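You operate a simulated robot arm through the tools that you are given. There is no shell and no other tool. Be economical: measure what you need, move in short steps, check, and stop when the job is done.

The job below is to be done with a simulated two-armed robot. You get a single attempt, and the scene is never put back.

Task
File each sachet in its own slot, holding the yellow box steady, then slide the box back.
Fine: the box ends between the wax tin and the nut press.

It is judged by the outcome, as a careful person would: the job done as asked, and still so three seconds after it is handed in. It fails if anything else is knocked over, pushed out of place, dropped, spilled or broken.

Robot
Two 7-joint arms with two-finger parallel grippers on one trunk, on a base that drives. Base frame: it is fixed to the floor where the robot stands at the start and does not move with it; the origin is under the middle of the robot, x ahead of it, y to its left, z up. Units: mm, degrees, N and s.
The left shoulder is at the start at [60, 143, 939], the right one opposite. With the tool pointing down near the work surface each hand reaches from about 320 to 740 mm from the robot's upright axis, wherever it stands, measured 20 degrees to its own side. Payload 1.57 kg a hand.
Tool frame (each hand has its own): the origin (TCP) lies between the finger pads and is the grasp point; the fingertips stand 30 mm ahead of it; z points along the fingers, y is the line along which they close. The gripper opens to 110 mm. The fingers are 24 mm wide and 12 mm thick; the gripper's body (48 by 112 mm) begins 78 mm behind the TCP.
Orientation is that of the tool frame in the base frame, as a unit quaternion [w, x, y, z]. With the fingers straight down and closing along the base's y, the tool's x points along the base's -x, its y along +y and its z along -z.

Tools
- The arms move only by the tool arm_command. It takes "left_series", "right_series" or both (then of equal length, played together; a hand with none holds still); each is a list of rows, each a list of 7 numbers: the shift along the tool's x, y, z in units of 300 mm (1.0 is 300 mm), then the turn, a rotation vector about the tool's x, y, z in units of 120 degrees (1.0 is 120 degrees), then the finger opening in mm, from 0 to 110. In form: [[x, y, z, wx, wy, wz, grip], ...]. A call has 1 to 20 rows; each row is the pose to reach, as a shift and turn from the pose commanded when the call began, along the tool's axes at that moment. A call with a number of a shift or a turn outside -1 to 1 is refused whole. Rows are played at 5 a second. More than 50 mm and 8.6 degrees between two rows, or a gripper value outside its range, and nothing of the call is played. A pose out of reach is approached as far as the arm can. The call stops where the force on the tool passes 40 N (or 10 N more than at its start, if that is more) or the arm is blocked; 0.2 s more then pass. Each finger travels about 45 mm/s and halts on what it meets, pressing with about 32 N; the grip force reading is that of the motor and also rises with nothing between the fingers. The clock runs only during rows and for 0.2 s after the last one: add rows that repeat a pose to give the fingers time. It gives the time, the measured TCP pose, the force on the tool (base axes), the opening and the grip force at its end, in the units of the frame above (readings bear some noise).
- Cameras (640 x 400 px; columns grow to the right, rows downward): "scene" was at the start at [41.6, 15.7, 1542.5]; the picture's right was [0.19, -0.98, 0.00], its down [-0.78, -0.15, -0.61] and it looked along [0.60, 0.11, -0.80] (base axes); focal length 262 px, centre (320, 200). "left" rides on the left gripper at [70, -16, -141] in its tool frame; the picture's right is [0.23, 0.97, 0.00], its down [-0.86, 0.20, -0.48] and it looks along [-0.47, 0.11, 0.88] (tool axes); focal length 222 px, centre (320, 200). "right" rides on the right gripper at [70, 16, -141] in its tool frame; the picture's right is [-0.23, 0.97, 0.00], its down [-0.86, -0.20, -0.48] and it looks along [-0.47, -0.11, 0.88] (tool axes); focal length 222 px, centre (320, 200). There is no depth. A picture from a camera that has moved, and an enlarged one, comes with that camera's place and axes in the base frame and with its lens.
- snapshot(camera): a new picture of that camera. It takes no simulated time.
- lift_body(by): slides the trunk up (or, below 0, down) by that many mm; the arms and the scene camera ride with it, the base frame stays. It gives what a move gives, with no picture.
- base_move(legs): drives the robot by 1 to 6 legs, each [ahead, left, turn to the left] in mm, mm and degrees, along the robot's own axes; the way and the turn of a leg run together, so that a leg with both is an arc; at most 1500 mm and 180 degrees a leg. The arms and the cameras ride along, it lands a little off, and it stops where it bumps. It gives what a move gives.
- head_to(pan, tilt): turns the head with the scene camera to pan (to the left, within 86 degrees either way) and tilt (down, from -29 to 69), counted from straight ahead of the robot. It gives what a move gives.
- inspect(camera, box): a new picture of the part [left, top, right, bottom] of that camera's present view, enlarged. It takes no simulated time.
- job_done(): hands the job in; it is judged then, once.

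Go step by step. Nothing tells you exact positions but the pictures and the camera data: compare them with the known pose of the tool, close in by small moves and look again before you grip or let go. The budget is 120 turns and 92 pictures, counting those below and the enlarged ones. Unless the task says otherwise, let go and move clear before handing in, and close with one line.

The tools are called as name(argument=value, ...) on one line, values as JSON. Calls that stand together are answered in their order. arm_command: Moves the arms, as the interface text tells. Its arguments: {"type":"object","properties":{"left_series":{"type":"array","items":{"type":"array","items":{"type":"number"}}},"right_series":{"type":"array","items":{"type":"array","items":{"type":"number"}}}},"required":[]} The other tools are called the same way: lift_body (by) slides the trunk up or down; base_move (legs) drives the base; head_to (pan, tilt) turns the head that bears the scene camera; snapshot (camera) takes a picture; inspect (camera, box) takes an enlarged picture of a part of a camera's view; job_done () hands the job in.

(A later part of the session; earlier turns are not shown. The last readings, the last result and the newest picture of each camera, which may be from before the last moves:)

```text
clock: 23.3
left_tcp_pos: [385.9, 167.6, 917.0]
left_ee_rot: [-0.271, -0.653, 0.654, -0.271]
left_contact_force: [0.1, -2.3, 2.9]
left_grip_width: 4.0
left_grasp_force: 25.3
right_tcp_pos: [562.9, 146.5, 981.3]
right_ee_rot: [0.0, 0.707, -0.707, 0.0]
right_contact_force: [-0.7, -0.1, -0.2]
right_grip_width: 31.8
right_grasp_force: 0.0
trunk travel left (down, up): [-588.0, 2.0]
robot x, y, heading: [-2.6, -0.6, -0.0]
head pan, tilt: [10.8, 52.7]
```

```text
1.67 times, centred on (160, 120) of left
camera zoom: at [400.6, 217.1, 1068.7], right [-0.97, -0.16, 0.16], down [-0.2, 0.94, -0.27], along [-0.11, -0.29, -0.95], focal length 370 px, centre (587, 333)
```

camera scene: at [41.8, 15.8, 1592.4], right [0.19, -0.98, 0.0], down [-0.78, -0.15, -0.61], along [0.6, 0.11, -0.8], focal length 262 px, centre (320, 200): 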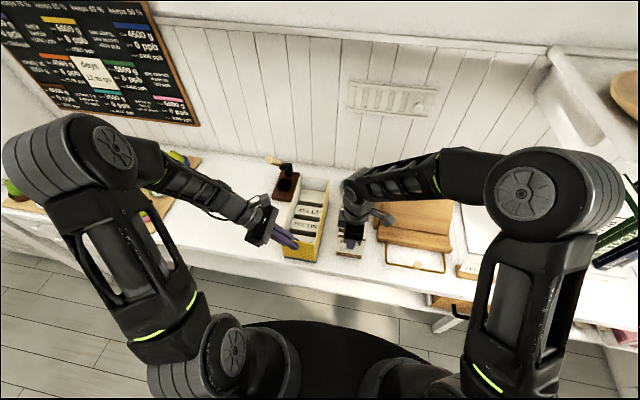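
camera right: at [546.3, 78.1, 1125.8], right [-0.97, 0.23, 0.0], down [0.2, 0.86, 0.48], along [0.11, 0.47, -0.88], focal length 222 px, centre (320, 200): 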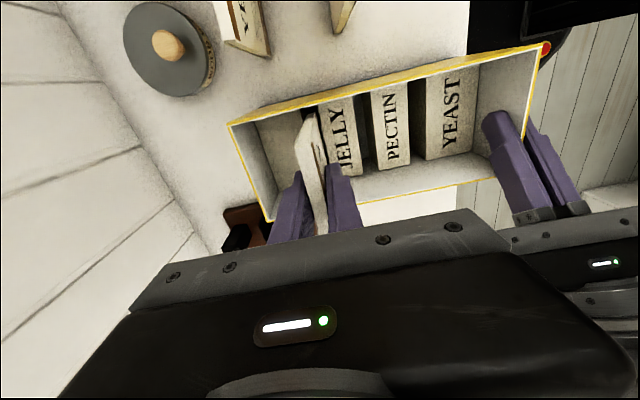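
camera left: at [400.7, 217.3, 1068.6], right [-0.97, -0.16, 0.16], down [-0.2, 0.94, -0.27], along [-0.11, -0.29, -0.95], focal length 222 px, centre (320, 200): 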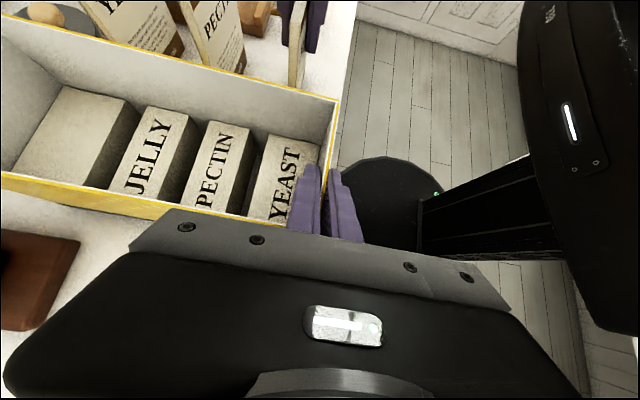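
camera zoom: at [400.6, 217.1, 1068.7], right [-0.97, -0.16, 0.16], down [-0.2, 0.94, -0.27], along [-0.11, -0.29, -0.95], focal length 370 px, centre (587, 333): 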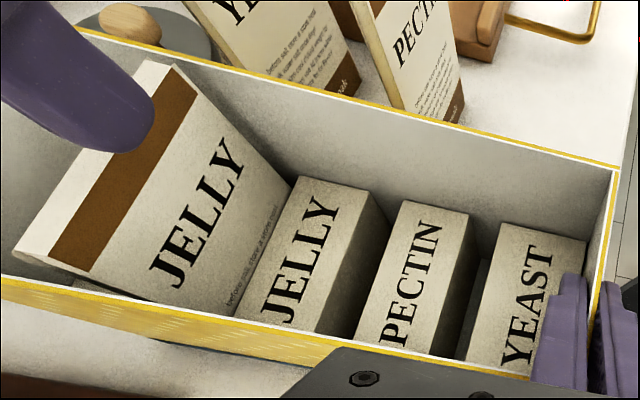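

JELLY is filed. Next, back over the PECTIN sachet (x≈515, y≈-6).

arm_command(right_series=[[0, 0.08, -0.03, 0, 0, 0, 32], [0, 0.16, -0.08, 0, 0, 0, 40], [0.14, 0.16, -0.08, 0, 0, 0, 60], [0.28, 0.16, -0.08, 0, 0, 0, 60], [0.42, 0.16, -0.08, 0, 0, 0, 60], [0.507, 0.16, -0.063, 0, 0, 0, 60], [0.507, 0.16, -0.063, 0, 0, 0, 60]])

inspect(camera="right", box=[210, 60, 430, 240])

inspect(camera="scene", box=[260, 140, 400, 260])

```text
clock: 24.9
left_tcp_pos: [384.4, 166.7, 918.0]
left_ee_rot: [-0.271, -0.653, 0.654, -0.271]
left_contact_force: [-1.3, 1.0, 3.4]
left_grip_width: 3.8
left_grasp_force: 24.7
right_tcp_pos: [513.5, -4.6, 999.2]
right_ee_rot: [0.0, -0.707, 0.707, 0.0]
right_contact_force: [-0.2, 0.1, -0.5]
right_grip_width: 60.1
right_grasp_force: 0.0
trunk travel left (down, up): [-588.0, 2.0]
robot x, y, heading: [1.0, 1.7, -0.2]
head pan, tilt: [10.8, 52.7]
```

```text
2.22 times, centred on (320, 150) of right
camera zoom: at [497.1, -74.5, 1141.1], right [-0.97, 0.23, 0.0], down [0.2, 0.86, 0.48], along [0.11, 0.47, -0.88], focal length 494 px, centre (320, 311)
```

zoom: 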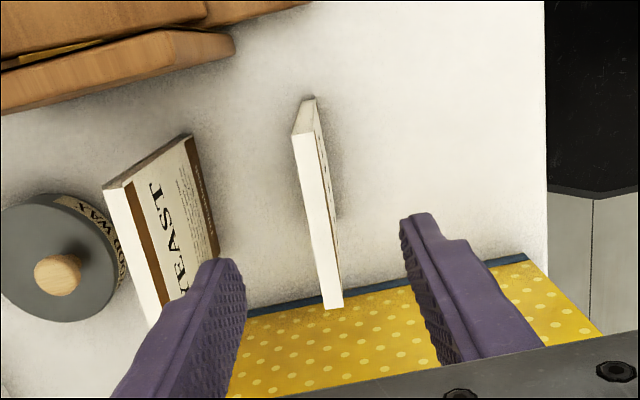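

```text
3.33 times, centred on (330, 200) of scene
camera zoom: at [41.4, 15.9, 1592.5], right [0.19, -0.98, 0.0], down [-0.78, -0.15, -0.61], along [0.6, 0.11, -0.8], focal length 872 px, centre (287, 200)
```

zoom: 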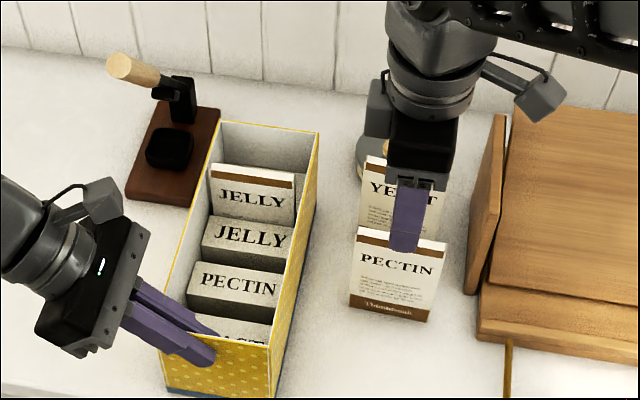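

PECTIN is centred under the hand; descend and grip.

arm_command(right_series=[[0, 0, 0.12, 0, 0, 0, 60], [0, 0, 0.24, 0, 0, 0, 60], [0, 0, 0.303, 0, 0, 0, 60], [0, 0, 0.303, 0, 0, 0, 60], [0, 0, 0.303, 0, 0, 0, 40], [0, 0, 0.303, 0, 0, 0, 20], [0, 0, 0.303, 0, 0, 0, 4], [0, 0, 0.303, 0, 0, 0, 0], [0, 0, 0.303, 0, 0, 0, 0]])

inspect(camera="right", box=[210, 60, 430, 240])

```text
clock: 26.9
left_tcp_pos: [385.0, 166.4, 918.2]
left_ee_rot: [-0.27, -0.653, 0.653, -0.27]
left_contact_force: [-1.5, 0.4, 2.1]
left_grip_width: 3.9
left_grasp_force: 24.7
right_tcp_pos: [514.8, -4.0, 907.0]
right_ee_rot: [0.0, -0.707, 0.708, 0.0]
right_contact_force: [-0.7, -0.1, 0.2]
right_grip_width: 12.3
right_grasp_force: 28.9
trunk travel left (down, up): [-588.0, 2.0]
robot x, y, heading: [-3.6, 1.5, 0.2]
head pan, tilt: [10.8, 52.7]
```

```text
2.22 times, centred on (320, 150) of right
camera zoom: at [498.3, -74.5, 1049.8], right [-0.97, 0.23, 0.0], down [0.2, 0.85, 0.48], along [0.11, 0.47, -0.88], focal length 494 px, centre (320, 311)
```

zoom: 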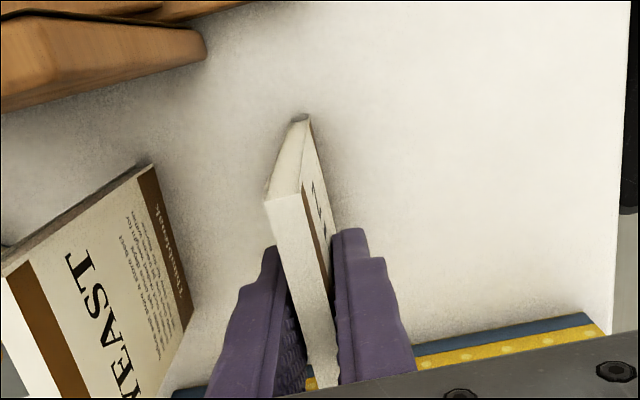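

Lift and carry PECTIN over its slot (x≈506), hovering at block-top height for a check.

arm_command(right_series=[[0, 0, -0.06, 0, 0, 0, 0], [0, 0, -0.2, 0, 0, 0, 0], [0, 0, -0.36, 0, 0, 0, 0], [0, 0.01, -0.52, 0, 0, 0, 0], [-0.12, 0.028, -0.52, 0, 0, 0, 0], [-0.26, 0.028, -0.52, 0, 0, 0, 0], [-0.4, 0.028, -0.52, 0, 0, 0, 0], [-0.503, 0.028, -0.52, 0, 0, 0, 0], [-0.503, 0.028, -0.4, 0, 0, 0, 0], [-0.503, 0.028, -0.3, 0, 0, 0, 0], [-0.503, 0.028, -0.255, 0, 0, 0, 0], [-0.503, 0.028, -0.255, 0, 0, 0, 0]])

inspect(camera="right", box=[220, 80, 420, 220])

inspect(camera="left", box=[60, 40, 320, 240])

```text
clock: 29.5
left_tcp_pos: [384.9, 167.0, 917.4]
left_ee_rot: [-0.271, -0.653, 0.653, -0.27]
left_contact_force: [-0.7, 0.0, 0.6]
left_grip_width: 3.6
left_grasp_force: 24.8
right_tcp_pos: [508.2, 149.1, 984.1]
right_ee_rot: [0.001, -0.707, 0.707, 0.0]
right_contact_force: [0.2, 0.3, -1.0]
right_grip_width: 12.1
right_grasp_force: 29.2
trunk travel left (down, up): [-588.0, 2.0]
robot x, y, heading: [1.6, 0.3, 0.1]
head pan, tilt: [10.8, 52.7]
```

```text
2.86 times, centred on (320, 150) of right
camera zoom: at [491.2, 77.9, 1126.6], right [-0.97, 0.23, 0.0], down [0.2, 0.86, 0.48], along [0.11, 0.47, -0.88], focal length 635 px, centre (320, 343)
```

zoom: 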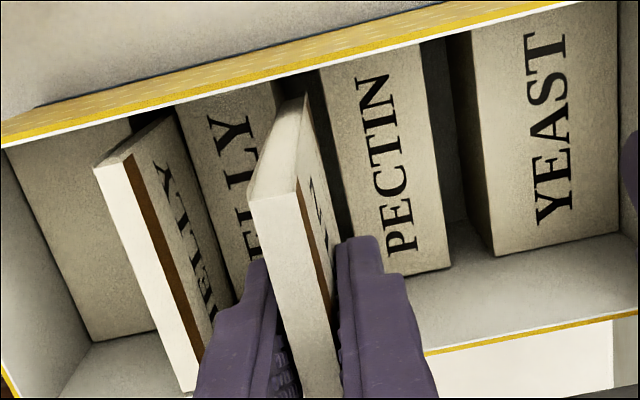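

```text
2.00 times, centred on (190, 140) of left
camera zoom: at [400.6, 217.2, 1068.7], right [-0.97, -0.16, 0.16], down [-0.2, 0.94, -0.27], along [-0.11, -0.29, -0.95], focal length 444 px, centre (580, 320)
```

zoom: 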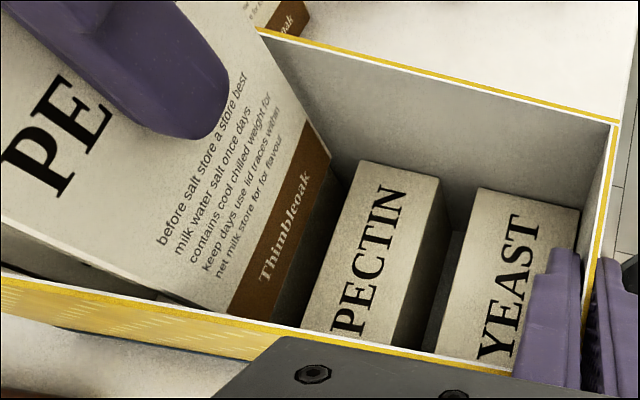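

The sachet is ~3.5 mm too far back relative to the slot (centre ≈505). Shift and start lowering.

arm_command(right_series=[[0.004, 0.011, 0, 0, 0, 0, 0], [0.004, 0.011, 0.02, 0, 0, 0, 0], [0.004, 0.011, 0.04, 0, 0, 0, 0], [0.004, 0.011, 0.06, 0, 0, 0, 0], [0.004, 0.011, 0.08, 0, 0, 0, 0], [0.004, 0.011, 0.09, 0, 0, 0, 0]])

inspect(camera="right", box=[220, 80, 420, 220])

inspect(camera="left", box=[60, 40, 320, 240])

```text
clock: 30.9
left_tcp_pos: [383.9, 166.5, 917.0]
left_ee_rot: [-0.272, -0.653, 0.653, -0.271]
left_contact_force: [-1.0, -0.8, 1.7]
left_grip_width: 3.8
left_grasp_force: 24.5
right_tcp_pos: [504.4, 145.1, 955.4]
right_ee_rot: [0.0, -0.706, 0.708, 0.0]
right_contact_force: [0.4, -0.2, -0.3]
right_grip_width: 12.1
right_grasp_force: 29.7
trunk travel left (down, up): [-588.0, 2.0]
robot x, y, heading: [0.8, -3.4, -0.1]
head pan, tilt: [10.8, 52.7]
```

```text
2.86 times, centred on (320, 150) of right
camera zoom: at [487.7, 75.2, 1098.1], right [-0.97, 0.23, 0.0], down [0.2, 0.86, 0.48], along [0.11, 0.47, -0.88], focal length 635 px, centre (320, 343)
```

zoom: 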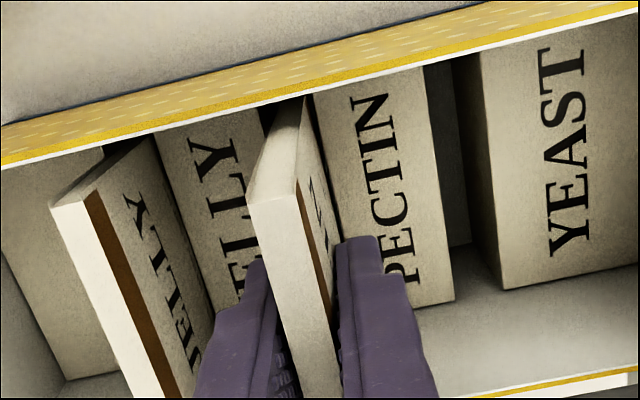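

```text
2.00 times, centred on (190, 140) of left
camera zoom: at [400.6, 217.2, 1068.8], right [-0.97, -0.16, 0.16], down [-0.2, 0.94, -0.27], along [-0.11, -0.29, -0.95], focal length 444 px, centre (580, 320)
```

zoom: 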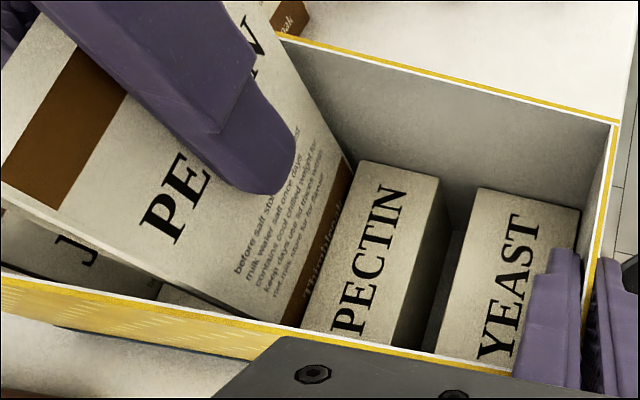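

It's in the slot; continue down with a 1 mm shift.

arm_command(right_series=[[0, -0.004, 0.02, 0, 0, 0, 0], [0, -0.004, 0.045, 0, 0, 0, 0], [0, -0.004, 0.07, 0, 0, 0, 0], [0, -0.004, 0.095, 0, 0, 0, 0], [0, -0.004, 0.12, 0, 0, 0, 0], [0, -0.004, 0.133, 0, 0, 0, 0], [0, -0.004, 0.141, 0, 0, 0, 0], [0, -0.004, 0.149, 0, 0, 0, 0]])

```text
clock: 32.7
left_tcp_pos: [385.4, 167.1, 919.1]
left_ee_rot: [-0.271, -0.653, 0.654, -0.269]
left_contact_force: [-1.7, -1.6, 3.1]
left_grip_width: 3.8
left_grasp_force: 24.4
right_tcp_pos: [504.7, 145.1, 912.0]
right_ee_rot: [0.0, 0.707, -0.707, -0.001]
right_contact_force: [0.2, -0.1, -0.9]
right_grip_width: 12.2
right_grasp_force: 29.2
trunk travel left (down, up): [-588.0, 2.0]
robot x, y, heading: [2.4, 2.4, 0.2]
head pan, tilt: [10.8, 52.7]
```

arm_command(right_series=[[0, 0, 0.004, 0, 0, 0, 0], [0, 0, 0.008, 0, 0, 0, 0], [0, 0, 0.012, 0, 0, 0, 0]])

```text
clock: 33.5
left_tcp_pos: [384.9, 166.2, 917.6]
left_ee_rot: [-0.27, -0.653, 0.654, -0.271]
left_contact_force: [4.9, -1.4, -3.1]
left_grip_width: 3.9
left_grasp_force: 24.2
right_tcp_pos: [503.6, 145.8, 910.0]
right_ee_rot: [-0.002, 0.707, -0.707, -0.001]
right_contact_force: [-2.3, -3.7, 16.9]
right_grip_width: 12.2
right_grasp_force: 29.3
trunk travel left (down, up): [-588.0, 2.0]
robot x, y, heading: [-1.2, 1.5, -0.1]
head pan, tilt: [10.8, 52.7]
```

Seated (17 N contact). Release and rise.

arm_command(right_series=[[0, 0, -0.006, 0, 0, 0, 0], [0, 0, -0.006, 0, 0, 0, 20], [0, 0, -0.006, 0, 0, 0, 32], [0, 0, -0.006, 0, 0, 0, 32], [0, 0, -0.08, 0, 0, 0, 32], [0, 0, -0.16, 0, 0, 0, 32], [0, 0, -0.28, 0, 0, 0, 32], [0, 0, -0.34, 0, 0, 0, 32]])

inspect(camera="left", box=[0, 0, 320, 240])

inspect(camera="right", box=[180, 40, 460, 230])

```text
clock: 35.3
left_tcp_pos: [385.0, 165.7, 918.5]
left_ee_rot: [-0.271, -0.653, 0.654, -0.27]
left_contact_force: [0.3, -0.2, 4.0]
left_grip_width: 4.0
left_grasp_force: 24.0
right_tcp_pos: [504.4, 143.7, 1010.4]
right_ee_rot: [0.0, -0.707, 0.707, 0.0]
right_contact_force: [-0.2, 0.0, 0.6]
right_grip_width: 31.9
right_grasp_force: 0.1
trunk travel left (down, up): [-588.0, 2.0]
robot x, y, heading: [-1.1, -1.6, 0.1]
head pan, tilt: [10.8, 52.7]
```

```text
1.67 times, centred on (160, 120) of left
camera zoom: at [400.5, 217.1, 1068.7], right [-0.97, -0.16, 0.16], down [-0.2, 0.94, -0.27], along [-0.11, -0.29, -0.95], focal length 370 px, centre (587, 333)
```

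zoom: 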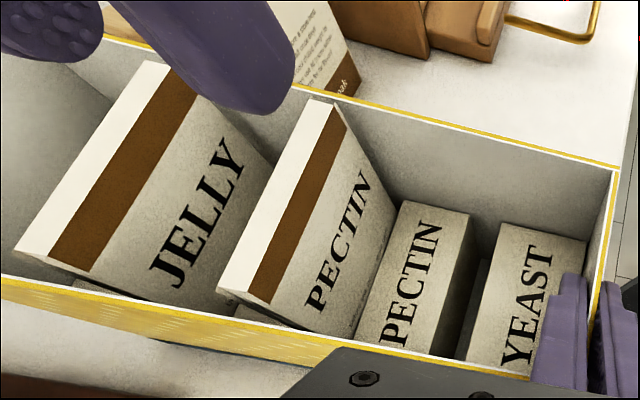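

```text
2.11 times, centred on (320, 135) of right
camera zoom: at [487.6, 74.6, 1152.6], right [-0.97, 0.23, 0.0], down [0.2, 0.85, 0.48], along [0.11, 0.47, -0.88], focal length 468 px, centre (320, 337)
```

zoom: 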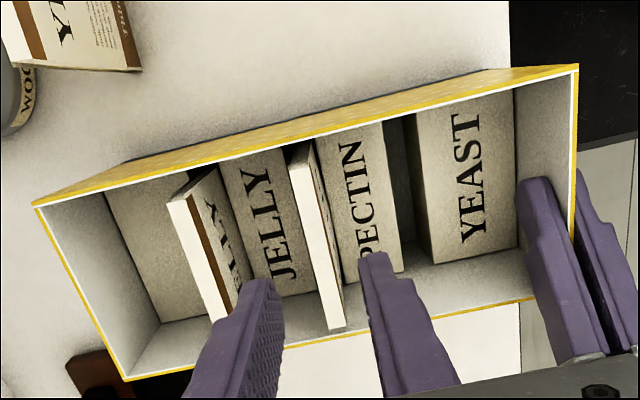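

PECTIN is filed. Now over the YEAST sachet (x≈597).

arm_command(right_series=[[0.14, 0, 0, 0, 0, 0, 40], [0.28, -0.05, 0, 0, 0, 0, 50], [0.4, -0.14, 0, 0, 0, 0, 54], [0.48, -0.24, 0, 0, 0, 0, 54], [0.497, -0.31, 0.02, 0, 0, 0, 54], [0.497, -0.31, 0.02, 0, 0, 0, 54]])

inspect(camera="right", box=[180, 40, 460, 240])

```text
clock: 36.7
left_tcp_pos: [384.6, 167.8, 918.7]
left_ee_rot: [-0.271, -0.653, 0.654, -0.27]
left_contact_force: [-1.4, -0.7, 4.1]
left_grip_width: 3.7
left_grasp_force: 25.1
right_tcp_pos: [596.8, -3.2, 1004.5]
right_ee_rot: [0.0, -0.707, 0.707, 0.0]
right_contact_force: [0.0, -0.3, 0.5]
right_grip_width: 53.7
right_grasp_force: 0.0
trunk travel left (down, up): [-588.0, 2.0]
robot x, y, heading: [-2.3, -3.2, -0.0]
head pan, tilt: [10.8, 52.7]
```

```text
2.00 times, centred on (320, 140) of right
camera zoom: at [580.7, -74.0, 1146.0], right [-0.97, 0.23, 0.0], down [0.2, 0.85, 0.48], along [0.11, 0.47, -0.88], focal length 444 px, centre (320, 320)
```

zoom: 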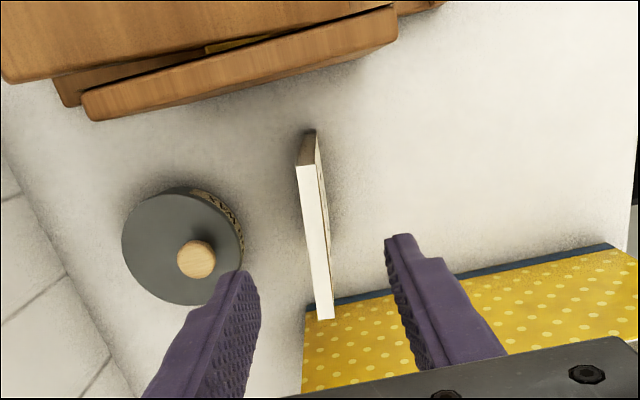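

YEAST lies centred at x≈599; descend and grip.

arm_command(right_series=[[0, -0.007, 0.12, 0, 0, 0, 54], [0, -0.007, 0.24, 0, 0, 0, 54], [0, -0.007, 0.32, 0, 0, 0, 54], [0, -0.007, 0.32, 0, 0, 0, 54], [0, -0.007, 0.32, 0, 0, 0, 40], [0, -0.007, 0.32, 0, 0, 0, 20], [0, -0.007, 0.32, 0, 0, 0, 4], [0, -0.007, 0.32, 0, 0, 0, 0], [0, -0.007, 0.32, 0, 0, 0, 0]])

inspect(camera="right", box=[180, 40, 460, 240])

```text
clock: 38.7
left_tcp_pos: [385.5, 167.5, 917.6]
left_ee_rot: [0.27, 0.654, -0.653, 0.27]
left_contact_force: [-1.6, -0.4, 3.1]
left_grip_width: 3.8
left_grasp_force: 24.8
right_tcp_pos: [599.7, -2.2, 909.9]
right_ee_rot: [0.0, 0.708, -0.706, -0.001]
right_contact_force: [0.1, -0.1, 0.5]
right_grip_width: 12.0
right_grasp_force: 29.0
trunk travel left (down, up): [-588.0, 2.0]
robot x, y, heading: [1.5, -0.6, 0.1]
head pan, tilt: [10.8, 52.7]
```

```text
2.00 times, centred on (320, 140) of right
camera zoom: at [583.0, -73.1, 1051.1], right [-0.97, 0.23, 0.0], down [0.2, 0.85, 0.48], along [0.11, 0.47, -0.88], focal length 444 px, centre (320, 320)
```

zoom: 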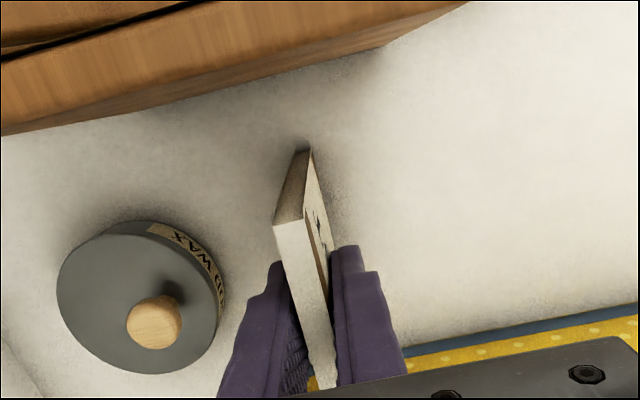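

YEAST is gripped, but a vertical right hand would pass close to the left hand's camera at the front slot. It's still standing on the counter, so I'll open, tilt the right hand 15° (wrist to the right, in the sachet's plane) and re-grip.

arm_command(right_series=[[0, 0, 0, 0, 0, 0, 20], [0, 0, 0, 0, 0, 0, 36], [0, 0, 0, 0, -0.0625, 0, 36], [0, 0, 0, 0, -0.125, 0, 36], [0, 0, 0, 0, -0.125, 0, 36], [0, 0, 0, 0, -0.125, 0, 20], [0, 0, 0, 0, -0.125, 0, 4], [0, 0, 0, 0, -0.125, 0, 0], [0, 0, 0, 0, -0.125, 0, 0]])

inspect(camera="right", box=[180, 40, 460, 240])

inspect(camera="scene", box=[240, 120, 420, 270])

```text
clock: 40.7
left_tcp_pos: [385.2, 166.5, 918.5]
left_ee_rot: [0.271, 0.653, -0.653, 0.27]
left_contact_force: [-1.1, -0.8, 2.0]
left_grip_width: 3.8
left_grasp_force: 24.3
right_tcp_pos: [600.4, -3.1, 908.1]
right_ee_rot: [-0.092, 0.702, -0.701, -0.092]
right_contact_force: [-0.7, -1.0, 0.3]
right_grip_width: 12.1
right_grasp_force: 29.5
trunk travel left (down, up): [-588.0, 2.0]
robot x, y, heading: [-2.3, 0.3, -0.2]
head pan, tilt: [10.8, 52.7]
```

```text
2.00 times, centred on (320, 140) of right
camera zoom: at [582.9, -107.5, 1027.8], right [-0.97, 0.22, 0.06], down [0.2, 0.7, 0.68], along [0.11, 0.68, -0.73], focal length 444 px, centre (320, 320)
```

zoom: 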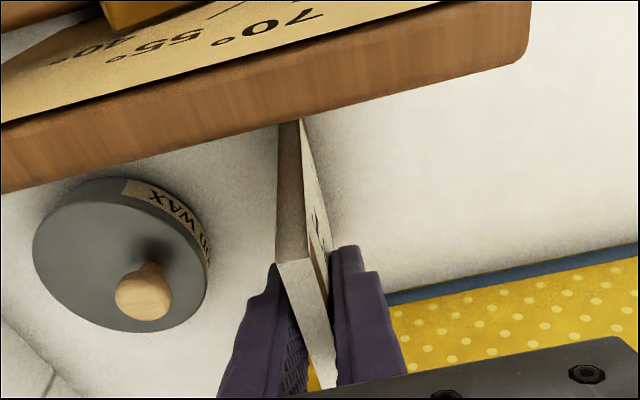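

```text
2.67 times, centred on (330, 195) of scene
camera zoom: at [41.5, 15.6, 1592.5], right [0.19, -0.98, 0.0], down [-0.78, -0.15, -0.61], along [0.6, 0.11, -0.8], focal length 697 px, centre (293, 213)
```

zoom: 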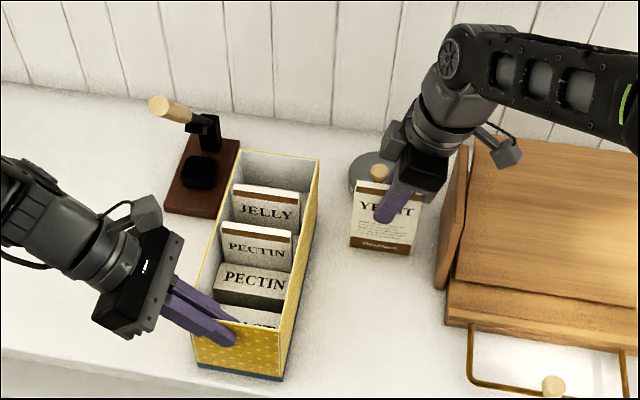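

Clear of everything. Lift, bring it back toward the robot and over the YEAST slot (x≈449), hovering.

arm_command(right_series=[[-0.0173, 0, -0.0644, 0, 0, 0, 0], [-0.0518, 0, -0.1932, 0, 0, 0, 0], [-0.0776, 0.1167, -0.2898, 0, 0, 0, 0], [-0.1035, 0.2333, -0.3864, 0, 0, 0, 0], [-0.1294, 0.35, -0.483, 0, 0, 0, 0], [-0.2303, 0.4333, -0.4732, 0, 0, 0, 0], [-0.3591, 0.4767, -0.4387, 0, 0, 0, 0], [-0.4879, 0.5, -0.4042, 0, 0, 0, 0], [-0.6135, 0.504, -0.3705, 0, 0, 0, 0], [-0.5865, 0.504, -0.257, 0, 0, 0, 0], [-0.5563, 0.504, -0.1443, 0, 0, 0, 0], [-0.5494, 0.504, -0.1186, 0, 0, 0, 0], [-0.5494, 0.504, -0.1186, 0, 0, 0, 0]])

inspect(camera="right", box=[220, 80, 420, 220])

inspect(camera="left", box=[120, 40, 380, 240])

inspect(camera="scene", box=[220, 120, 400, 270])

```text
clock: 43.5
left_tcp_pos: [384.8, 167.0, 918.2]
left_ee_rot: [0.27, 0.654, -0.653, 0.271]
left_contact_force: [-0.9, -1.3, 0.1]
left_grip_width: 3.9
left_grasp_force: 25.1
right_tcp_pos: [448.6, 145.6, 985.1]
right_ee_rot: [-0.092, 0.702, -0.7, -0.092]
right_contact_force: [-0.1, -0.2, 0.0]
right_grip_width: 12.0
right_grasp_force: 29.8
trunk travel left (down, up): [-588.0, 2.0]
robot x, y, heading: [-1.7, 0.2, -0.2]
head pan, tilt: [10.8, 52.7]
```

```text
2.86 times, centred on (320, 150) of right
camera zoom: at [431.5, 41.3, 1104.1], right [-0.97, 0.22, 0.06], down [0.2, 0.7, 0.68], along [0.11, 0.68, -0.73], focal length 635 px, centre (320, 343)
```

zoom: 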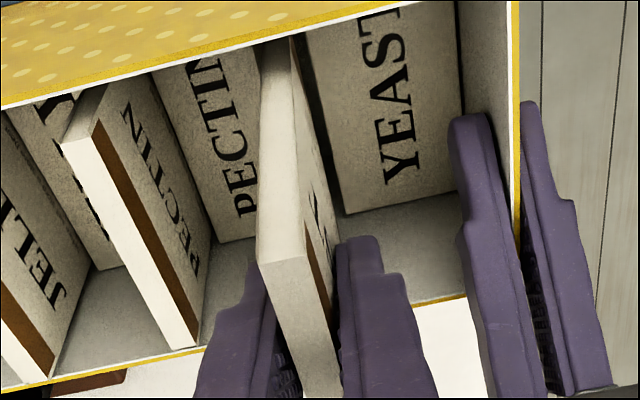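

```text
2.00 times, centred on (250, 140) of left
camera zoom: at [400.6, 217.2, 1068.7], right [-0.97, -0.16, 0.16], down [-0.2, 0.94, -0.27], along [-0.11, -0.29, -0.95], focal length 444 px, centre (460, 320)
```

zoom: 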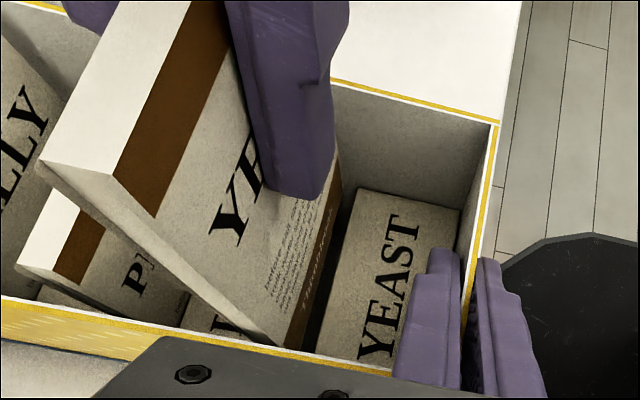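

```text
2.67 times, centred on (310, 195) of scene
camera zoom: at [41.6, 15.7, 1592.4], right [0.19, -0.98, 0.0], down [-0.78, -0.15, -0.61], along [0.6, 0.11, -0.8], focal length 697 px, centre (347, 213)
```

zoom: 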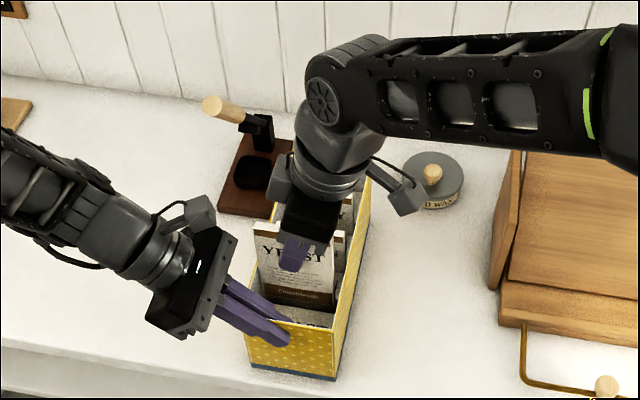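

The sachet is about 3 mm too far back for the slot; shift forward and begin lowering.

arm_command(right_series=[[0, 0.0095, 0, 0, 0, 0, 0], [0.0052, 0.0095, 0.0193, 0, 0, 0, 0], [0.0104, 0.0095, 0.0386, 0, 0, 0, 0], [0.0155, 0.0095, 0.058, 0, 0, 0, 0], [0.0207, 0.0095, 0.0773, 0, 0, 0, 0], [0.0259, 0.0095, 0.0966, 0, 0, 0, 0]])

inspect(camera="right", box=[220, 80, 420, 220])

inspect(camera="left", box=[120, 40, 380, 240])

```text
clock: 44.9
left_tcp_pos: [384.4, 166.5, 918.7]
left_ee_rot: [-0.271, -0.653, 0.654, -0.27]
left_contact_force: [-1.5, -0.5, 2.5]
left_grip_width: 3.8
left_grasp_force: 24.6
right_tcp_pos: [445.8, 146.5, 955.2]
right_ee_rot: [0.092, -0.701, 0.701, 0.092]
right_contact_force: [-0.8, 0.2, 0.2]
right_grip_width: 12.3
right_grasp_force: 28.9
trunk travel left (down, up): [-588.0, 2.0]
robot x, y, heading: [0.8, 0.1, 0.2]
head pan, tilt: [10.8, 52.7]
```

```text
2.86 times, centred on (320, 150) of right
camera zoom: at [429.3, 42.0, 1074.1], right [-0.97, 0.22, 0.06], down [0.2, 0.7, 0.68], along [0.11, 0.68, -0.73], focal length 635 px, centre (320, 343)
```

zoom: 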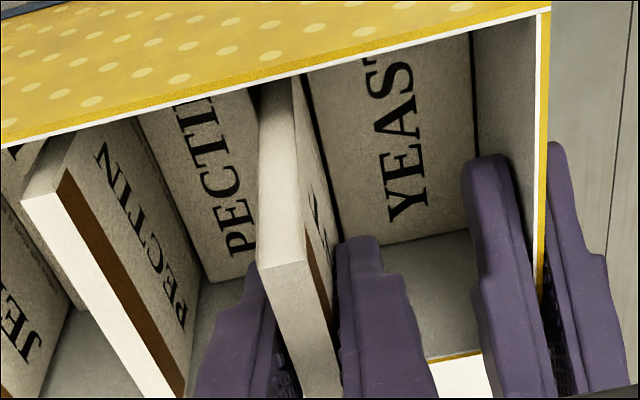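

```text
2.00 times, centred on (250, 140) of left
camera zoom: at [400.4, 217.1, 1068.8], right [-0.97, -0.16, 0.16], down [-0.2, 0.94, -0.27], along [-0.11, -0.29, -0.95], focal length 444 px, centre (460, 320)
```

zoom: 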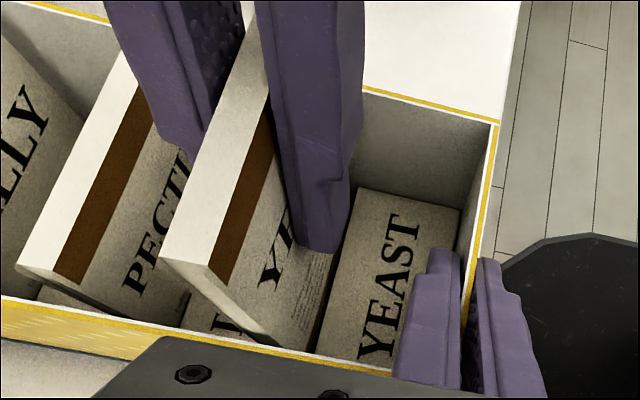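

In the slot. Lower the rest gently.

arm_command(right_series=[[0.0065, -0.001, 0.0242, 0, 0, 0, 0], [0.0129, -0.001, 0.0483, 0, 0, 0, 0], [0.0194, -0.001, 0.0724, 0, 0, 0, 0], [0.0259, -0.001, 0.0966, 0, 0, 0, 0], [0.0311, -0.001, 0.1159, 0, 0, 0, 0], [0.0345, -0.001, 0.1288, 0, 0, 0, 0], [0.0362, -0.001, 0.1352, 0, 0, 0, 0], [0.038, -0.001, 0.1417, 0, 0, 0, 0]])

```text
clock: 46.7
left_tcp_pos: [384.1, 166.1, 919.1]
left_ee_rot: [-0.271, -0.653, 0.653, -0.271]
left_contact_force: [-2.5, -3.2, 3.0]
left_grip_width: 3.9
left_grasp_force: 25.0
right_tcp_pos: [446.4, 146.1, 912.0]
right_ee_rot: [0.092, -0.701, 0.702, 0.093]
right_contact_force: [-0.1, -0.1, -0.3]
right_grip_width: 12.2
right_grasp_force: 29.0
trunk travel left (down, up): [-588.0, 2.0]
robot x, y, heading: [1.4, -4.6, -0.1]
head pan, tilt: [10.8, 52.7]
```

arm_command(right_series=[[0.0009, 0, 0.0032, 0, 0, 0, 0], [0.0017, 0, 0.0064, 0, 0, 0, 0], [0.0023, 0, 0.0085, 0, 0, 0, 0]])

```text
clock: 47.5
left_tcp_pos: [384.0, 166.8, 918.7]
left_ee_rot: [0.269, 0.654, -0.654, 0.269]
left_contact_force: [4.8, -2.4, -6.2]
left_grip_width: 3.9
left_grasp_force: 24.5
right_tcp_pos: [446.8, 145.7, 911.3]
right_ee_rot: [0.095, -0.701, 0.701, 0.093]
right_contact_force: [-2.4, -5.3, 25.2]
right_grip_width: 12.4
right_grasp_force: 29.4
trunk travel left (down, up): [-588.0, 2.0]
robot x, y, heading: [1.1, -1.8, 0.1]
head pan, tilt: [10.8, 52.7]
```

Seated. Ease off, release and rise clear.

arm_command(right_series=[[-0.0017, 0, -0.0064, 0, 0, 0, 0], [-0.0017, 0, -0.0064, 0, 0, 0, 20], [-0.0017, 0, -0.0064, 0, 0, 0, 32], [-0.0017, 0, -0.0064, 0, 0, 0, 32], [-0.026, 0, -0.0966, 0, 0, 0, 32], [-0.052, 0, -0.1932, 0, 0, 0, 32], [-0.0863, 0, -0.322, 0, 0, 0, 32], [-0.1121, 0, -0.4186, 0, 0, 0, 32]])

snapshot(camera="right")

inspect(camera="left", box=[0, 0, 380, 240])

```text
clock: 49.3
left_tcp_pos: [383.6, 167.8, 919.0]
left_ee_rot: [-0.271, -0.653, 0.654, -0.27]
left_contact_force: [-2.0, 0.5, 4.7]
left_grip_width: 3.9
left_grasp_force: 24.4
right_tcp_pos: [445.7, 146.9, 1039.5]
right_ee_rot: [-0.092, 0.701, -0.701, -0.093]
right_contact_force: [-0.3, 1.0, 0.3]
right_grip_width: 31.9
right_grasp_force: 0.1
trunk travel left (down, up): [-588.0, 2.0]
robot x, y, heading: [-5.0, 1.1, -0.0]
head pan, tilt: [10.8, 52.7]
```

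```text
33 pictures are left
camera right: at [429.6, 43.2, 1157.9], right [-0.97, 0.22, 0.06], down [0.2, 0.7, 0.68], along [0.11, 0.68, -0.73], focal length 222 px, centre (320, 200)
```

right: 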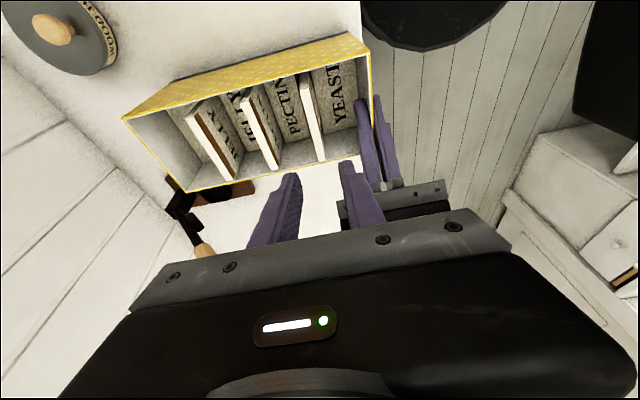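

```text
1.67 times, centred on (190, 120) of left
camera zoom: at [400.4, 217.2, 1068.8], right [-0.97, -0.16, 0.16], down [-0.2, 0.94, -0.27], along [-0.11, -0.29, -0.95], focal length 370 px, centre (537, 333)
```

zoom: 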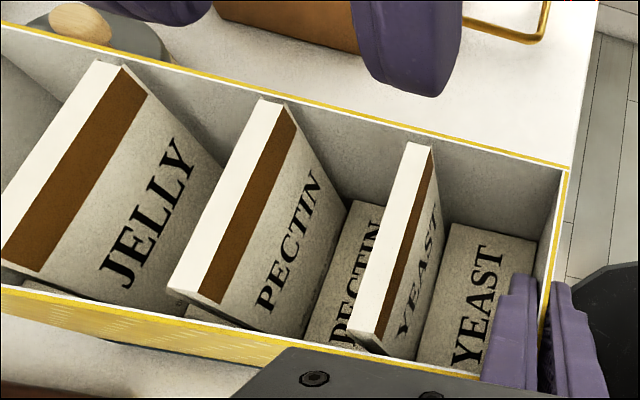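

All three sachets are filed in order. Now the right hand withdraws to the right while the left begins sliding the box back gently (60 mm first).

arm_command(left_series=[[0, 0, 0, 0, 0, 0, 0], [0, 0, 0, 0, 0, 0, 0], [0, -0.03, 0, 0, 0, 0, 0], [0, -0.07, 0, 0, 0, 0, 0], [0, -0.11, 0, 0, 0, 0, 0], [0, -0.15, 0, 0, 0, 0, 0], [0, -0.19, 0, 0, 0, 0, 0], [0, -0.2, 0, 0, 0, 0, 0]], right_series=[[0.13, 0, -0.035, 0, 0, 0, 32], [0.27, 0, -0.07, 0, 0, 0, 32], [0.4, 0, -0.107, 0, 0, 0, 32], [0.53, 0, -0.142, 0, 0, 0, 32], [0.67, 0, -0.18, 0, 0, 0, 32], [0.8, 0, -0.215, 0, 0, 0, 32], [0.8, 0, -0.215, 0, 0, 0, 32], [0.8, 0, -0.215, 0, 0, 0, 32]])

inspect(camera="scene", box=[220, 120, 400, 270])

snapshot(camera="left")

```text
clock: 51.1
left_tcp_pos: [445.4, 167.0, 917.9]
left_ee_rot: [-0.271, -0.653, 0.654, -0.27]
left_contact_force: [-0.8, 0.6, 0.1]
left_grip_width: 4.0
left_grasp_force: 24.8
right_tcp_pos: [445.2, -102.3, 1041.3]
right_ee_rot: [-0.092, 0.702, -0.701, -0.093]
right_contact_force: [0.2, 0.4, 0.4]
right_grip_width: 31.9
right_grasp_force: 0.1
trunk travel left (down, up): [-588.0, 2.0]
robot x, y, heading: [-0.2, 1.6, -0.2]
head pan, tilt: [10.8, 52.7]
```

```text
2.67 times, centred on (310, 195) of scene
camera zoom: at [41.4, 15.7, 1592.5], right [0.19, -0.98, 0.0], down [-0.78, -0.15, -0.61], along [0.6, 0.11, -0.8], focal length 697 px, centre (347, 213)
```

zoom: 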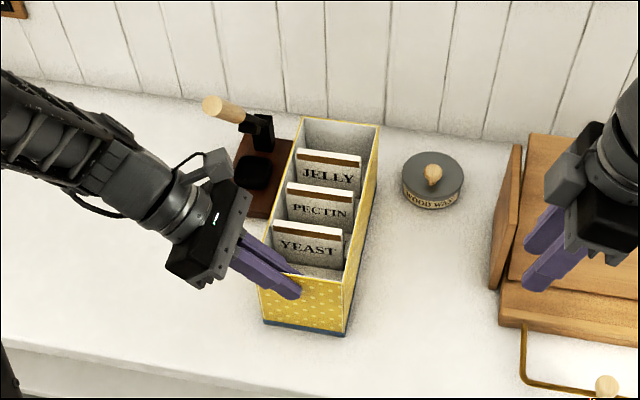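

```text
30 pictures are left
camera left: at [460.7, 218.0, 1068.8], right [-0.97, -0.16, 0.16], down [-0.2, 0.94, -0.27], along [-0.11, -0.29, -0.95], focal length 222 px, centre (320, 200)
```

left: 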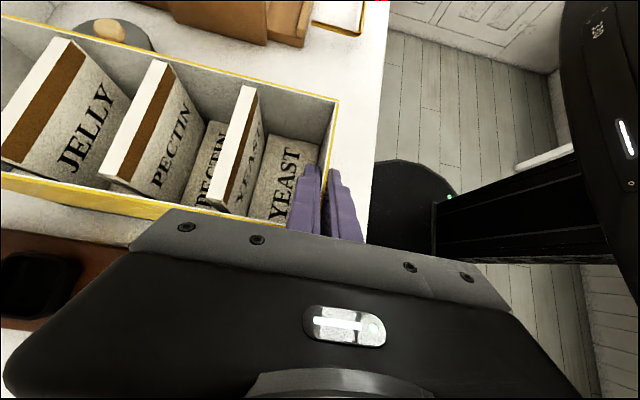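

The box slides straight. Another 80 mm brings its rear well between the press and the tin, still short of the wall (x≈810).

arm_command(left_series=[[0, -0.03, 0, 0, 0, 0, 0], [0, -0.07, 0, 0, 0, 0, 0], [0, -0.11, 0, 0, 0, 0, 0], [0, -0.15, 0, 0, 0, 0, 0], [0, -0.19, 0, 0, 0, 0, 0], [0, -0.23, 0, 0, 0, 0, 0], [0, -0.265, 0, 0, 0, 0, 0], [0, -0.275, 0, 0, 0, 0, 0], [0, -0.275, 0, 0, 0, 0, 0]])

inspect(camera="scene", box=[220, 100, 400, 250])

snapshot(camera="left")

```text
clock: 53.1
left_tcp_pos: [528.4, 167.7, 917.4]
left_ee_rot: [-0.271, -0.653, 0.654, -0.269]
left_contact_force: [-1.6, 0.0, 0.8]
left_grip_width: 3.7
left_grasp_force: 24.7
right_tcp_pos: [447.4, -101.7, 1041.5]
right_ee_rot: [0.093, -0.701, 0.701, 0.093]
right_contact_force: [0.4, -0.1, 0.4]
right_grip_width: 31.9
right_grasp_force: 0.0
trunk travel left (down, up): [-588.0, 2.0]
robot x, y, heading: [-1.6, -3.9, 0.1]
head pan, tilt: [10.8, 52.7]
```

```text
2.67 times, centred on (310, 175) of scene
camera zoom: at [41.7, 15.8, 1592.4], right [0.19, -0.98, 0.0], down [-0.78, -0.15, -0.61], along [0.6, 0.11, -0.8], focal length 697 px, centre (347, 267)
```

zoom: 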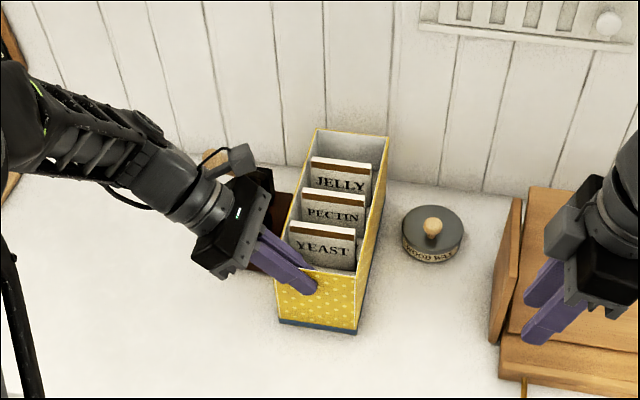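

```text
28 pictures are left
camera left: at [544.1, 218.2, 1068.8], right [-0.97, -0.16, 0.16], down [-0.2, 0.94, -0.27], along [-0.11, -0.29, -0.95], focal length 222 px, centre (320, 200)
```

left: 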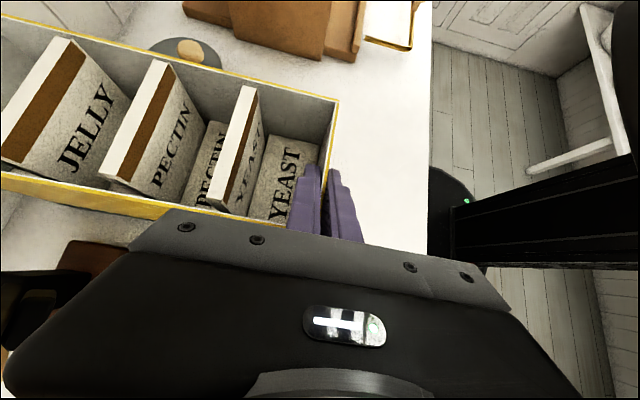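

Well placed; 12 mm more, then release a little and withdraw along the tool axis.

arm_command(left_series=[[0, -0.02, 0, 0, 0, 0, 0], [0, -0.04, 0, 0, 0, 0, 0], [0, -0.04, 0, 0, 0, 0, 0], [0, -0.04, 0, 0, 0, 0, 12], [0, -0.04, 0, 0, 0, 0, 24], [0, -0.04, 0, 0, 0, 0, 24], [0, -0.04, -0.05, 0, 0, 0, 24], [0, -0.04, -0.12, 0, 0, 0, 24], [0, -0.04, -0.2, 0, 0, 0, 24], [0, -0.04, -0.3, 0, 0, 0, 24]])

inspect(camera="scene", box=[220, 100, 400, 250])

snapshot(camera="left")

```text
clock: 54.6
left_tcp_pos: [533.7, 169.8, 920.2]
left_ee_rot: [-0.276, -0.652, 0.653, -0.268]
left_contact_force: [-11.5, -0.2, -1.0]
left_grip_width: 24.1
left_grasp_force: 0.1
right_tcp_pos: [446.0, -101.9, 1042.8]
right_ee_rot: [-0.093, 0.702, -0.7, -0.091]
right_contact_force: [0.5, -0.2, 0.2]
right_grip_width: 31.8
right_grasp_force: 0.0
trunk travel left (down, up): [-588.0, 2.0]
robot x, y, heading: [0.2, 1.0, -0.1]
head pan, tilt: [10.8, 52.7]
stopped in row 7 (left hand): the force on the tool passed its limit (the readings are from after the stop); the commanded pose is now the measured one
```

```text
2.67 times, centred on (310, 175) of scene
camera zoom: at [39.5, 15.7, 1592.8], right [0.19, -0.98, 0.0], down [-0.78, -0.15, -0.61], along [0.6, 0.11, -0.79], focal length 697 px, centre (347, 267)
```

zoom: 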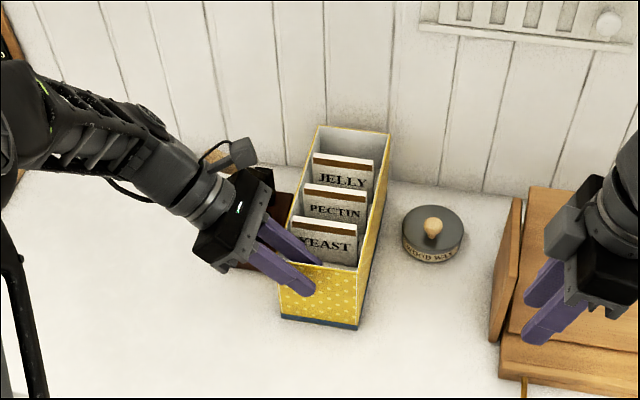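

```text
26 pictures are left
camera left: at [551.9, 219.7, 1069.9], right [-0.97, -0.16, 0.17], down [-0.2, 0.94, -0.27], along [-0.12, -0.29, -0.95], focal length 222 px, centre (320, 200)
```

left: 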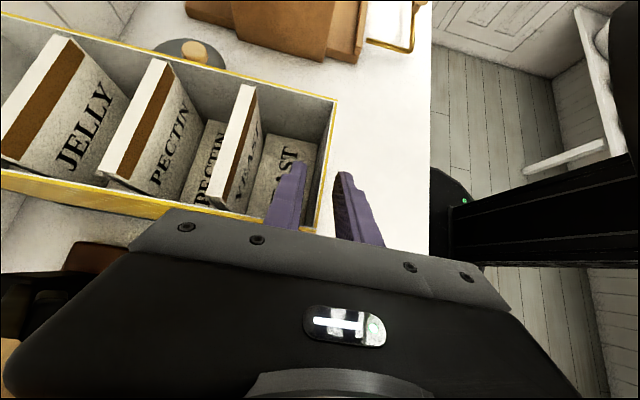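

The stop shows the left hand touched something on its +x side, likely the nut press handle. I'll ease the hand 6 mm toward the robot without moving the box, then look.

arm_command(left_series=[[0, 0.01, 0, 0, 0, 0, 24], [0, 0.02, 0, 0, 0, 0, 24], [0, 0.02, 0, 0, 0, 0, 24]])

inspect(camera="left", box=[160, 80, 400, 240])

inspect(camera="scene", box=[260, 140, 340, 220])

```text
clock: 55.4
left_tcp_pos: [531.0, 169.2, 918.1]
left_ee_rot: [-0.275, -0.652, 0.654, -0.268]
left_contact_force: [0.1, -0.3, -0.2]
left_grip_width: 24.0
left_grasp_force: 0.1
right_tcp_pos: [446.7, -101.7, 1042.1]
right_ee_rot: [-0.092, 0.701, -0.701, -0.093]
right_contact_force: [-0.2, 0.2, 0.4]
right_grip_width: 32.1
right_grasp_force: 0.1
trunk travel left (down, up): [-588.0, 2.0]
robot x, y, heading: [0.4, -1.3, 0.2]
head pan, tilt: [10.8, 52.7]
```

```text
2.50 times, centred on (280, 160) of left
camera zoom: at [548.1, 219.0, 1069.4], right [-0.97, -0.16, 0.17], down [-0.2, 0.94, -0.27], along [-0.12, -0.29, -0.95], focal length 555 px, centre (420, 300)
```

zoom: 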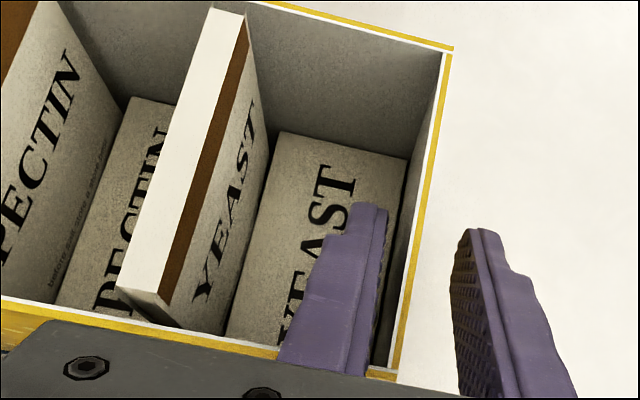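

```text
5.00 times, centred on (300, 180) of scene
camera zoom: at [41.7, 15.7, 1592.5], right [0.19, -0.98, 0.0], down [-0.78, -0.15, -0.61], along [0.6, 0.11, -0.8], focal length 1307 px, centre (420, 300)
```

zoom: 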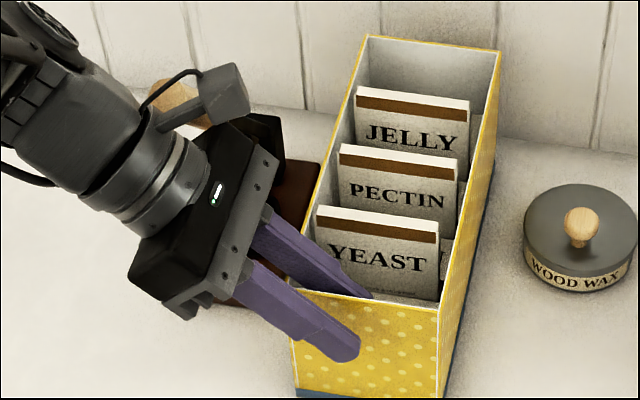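

Contact released (0 N), and the box and sachets are fine. Raise the left hand straight up out of the box, then draw it toward the robot, away from the press.

arm_command(left_series=[[0, 0.007, 0, 0, 0, 0, 24], [0.03, 0.007, -0.03, 0, 0, 0, 24], [0.07, 0.007, -0.07, 0, 0, 0, 24], [0.12, 0.007, -0.12, 0, 0, 0, 24], [0.15, 0.007, -0.15, 0, 0, 0, 24], [0.15, 0.1, -0.15, 0, 0, 0, 24], [0.15, 0.22, -0.15, 0, 0, 0, 24], [0.15, 0.36, -0.15, 0, 0, 0, 24]])

inspect(camera="scene", box=[220, 100, 400, 250])

```text
clock: 56.3
left_tcp_pos: [520.6, 165.3, 946.8]
left_ee_rot: [0.284, 0.653, -0.652, 0.26]
left_contact_force: [0.9, -3.5, -4.5]
left_grip_width: 25.1
left_grasp_force: 1.2
right_tcp_pos: [446.9, -102.8, 1041.3]
right_ee_rot: [0.093, -0.7, 0.702, 0.092]
right_contact_force: [-0.4, 0.1, 0.9]
right_grip_width: 31.9
right_grasp_force: 0.0
trunk travel left (down, up): [-588.0, 2.0]
robot x, y, heading: [-1.5, -1.5, -0.1]
head pan, tilt: [10.8, 52.7]
stopped in row 4 (left hand): the force on the tool passed its limit (the readings are from after the stop); the commanded pose is now the measured one
```

```text
2.67 times, centred on (310, 175) of scene
camera zoom: at [40.8, 15.3, 1592.6], right [0.19, -0.98, 0.0], down [-0.78, -0.15, -0.61], along [0.6, 0.11, -0.79], focal length 697 px, centre (347, 267)
```

zoom: 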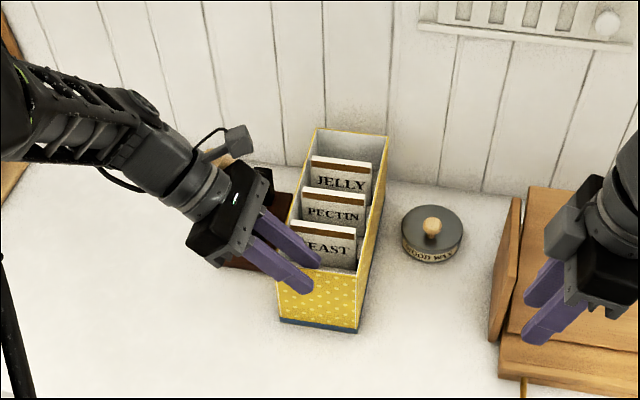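

Still something catches when rising. Look closely before any further move.

snapshot(camera="left")

inspect(camera="scene", box=[255, 135, 325, 205])

```text
22 pictures are left
camera left: at [541.5, 216.6, 1096.3], right [-0.97, -0.15, 0.19], down [-0.2, 0.94, -0.27], along [-0.14, -0.3, -0.94], focal length 222 px, centre (320, 200)
```

left: 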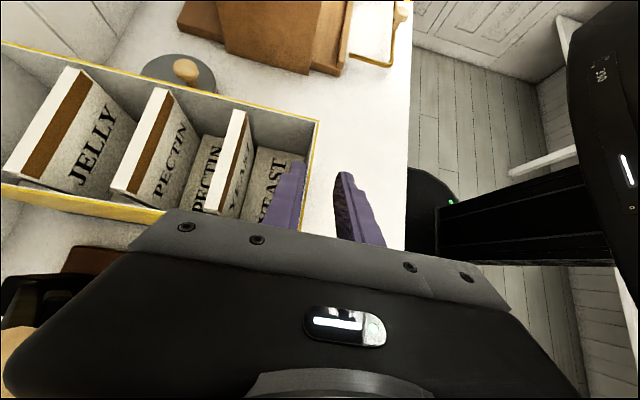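

```text
5.71 times, centred on (290, 170) of scene
camera zoom: at [40.8, 15.3, 1592.6], right [0.19, -0.98, 0.0], down [-0.78, -0.15, -0.61], along [0.6, 0.11, -0.79], focal length 1494 px, centre (491, 371)
```

zoom: 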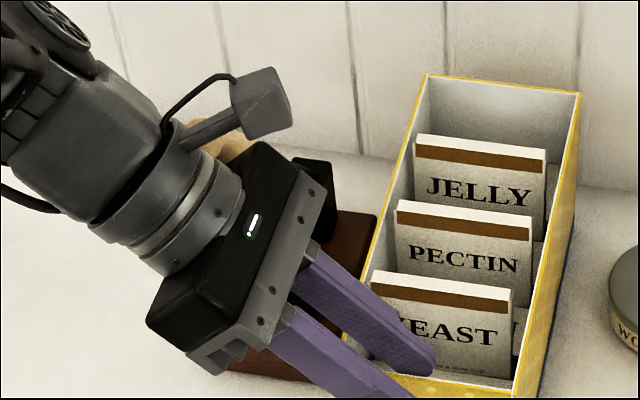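

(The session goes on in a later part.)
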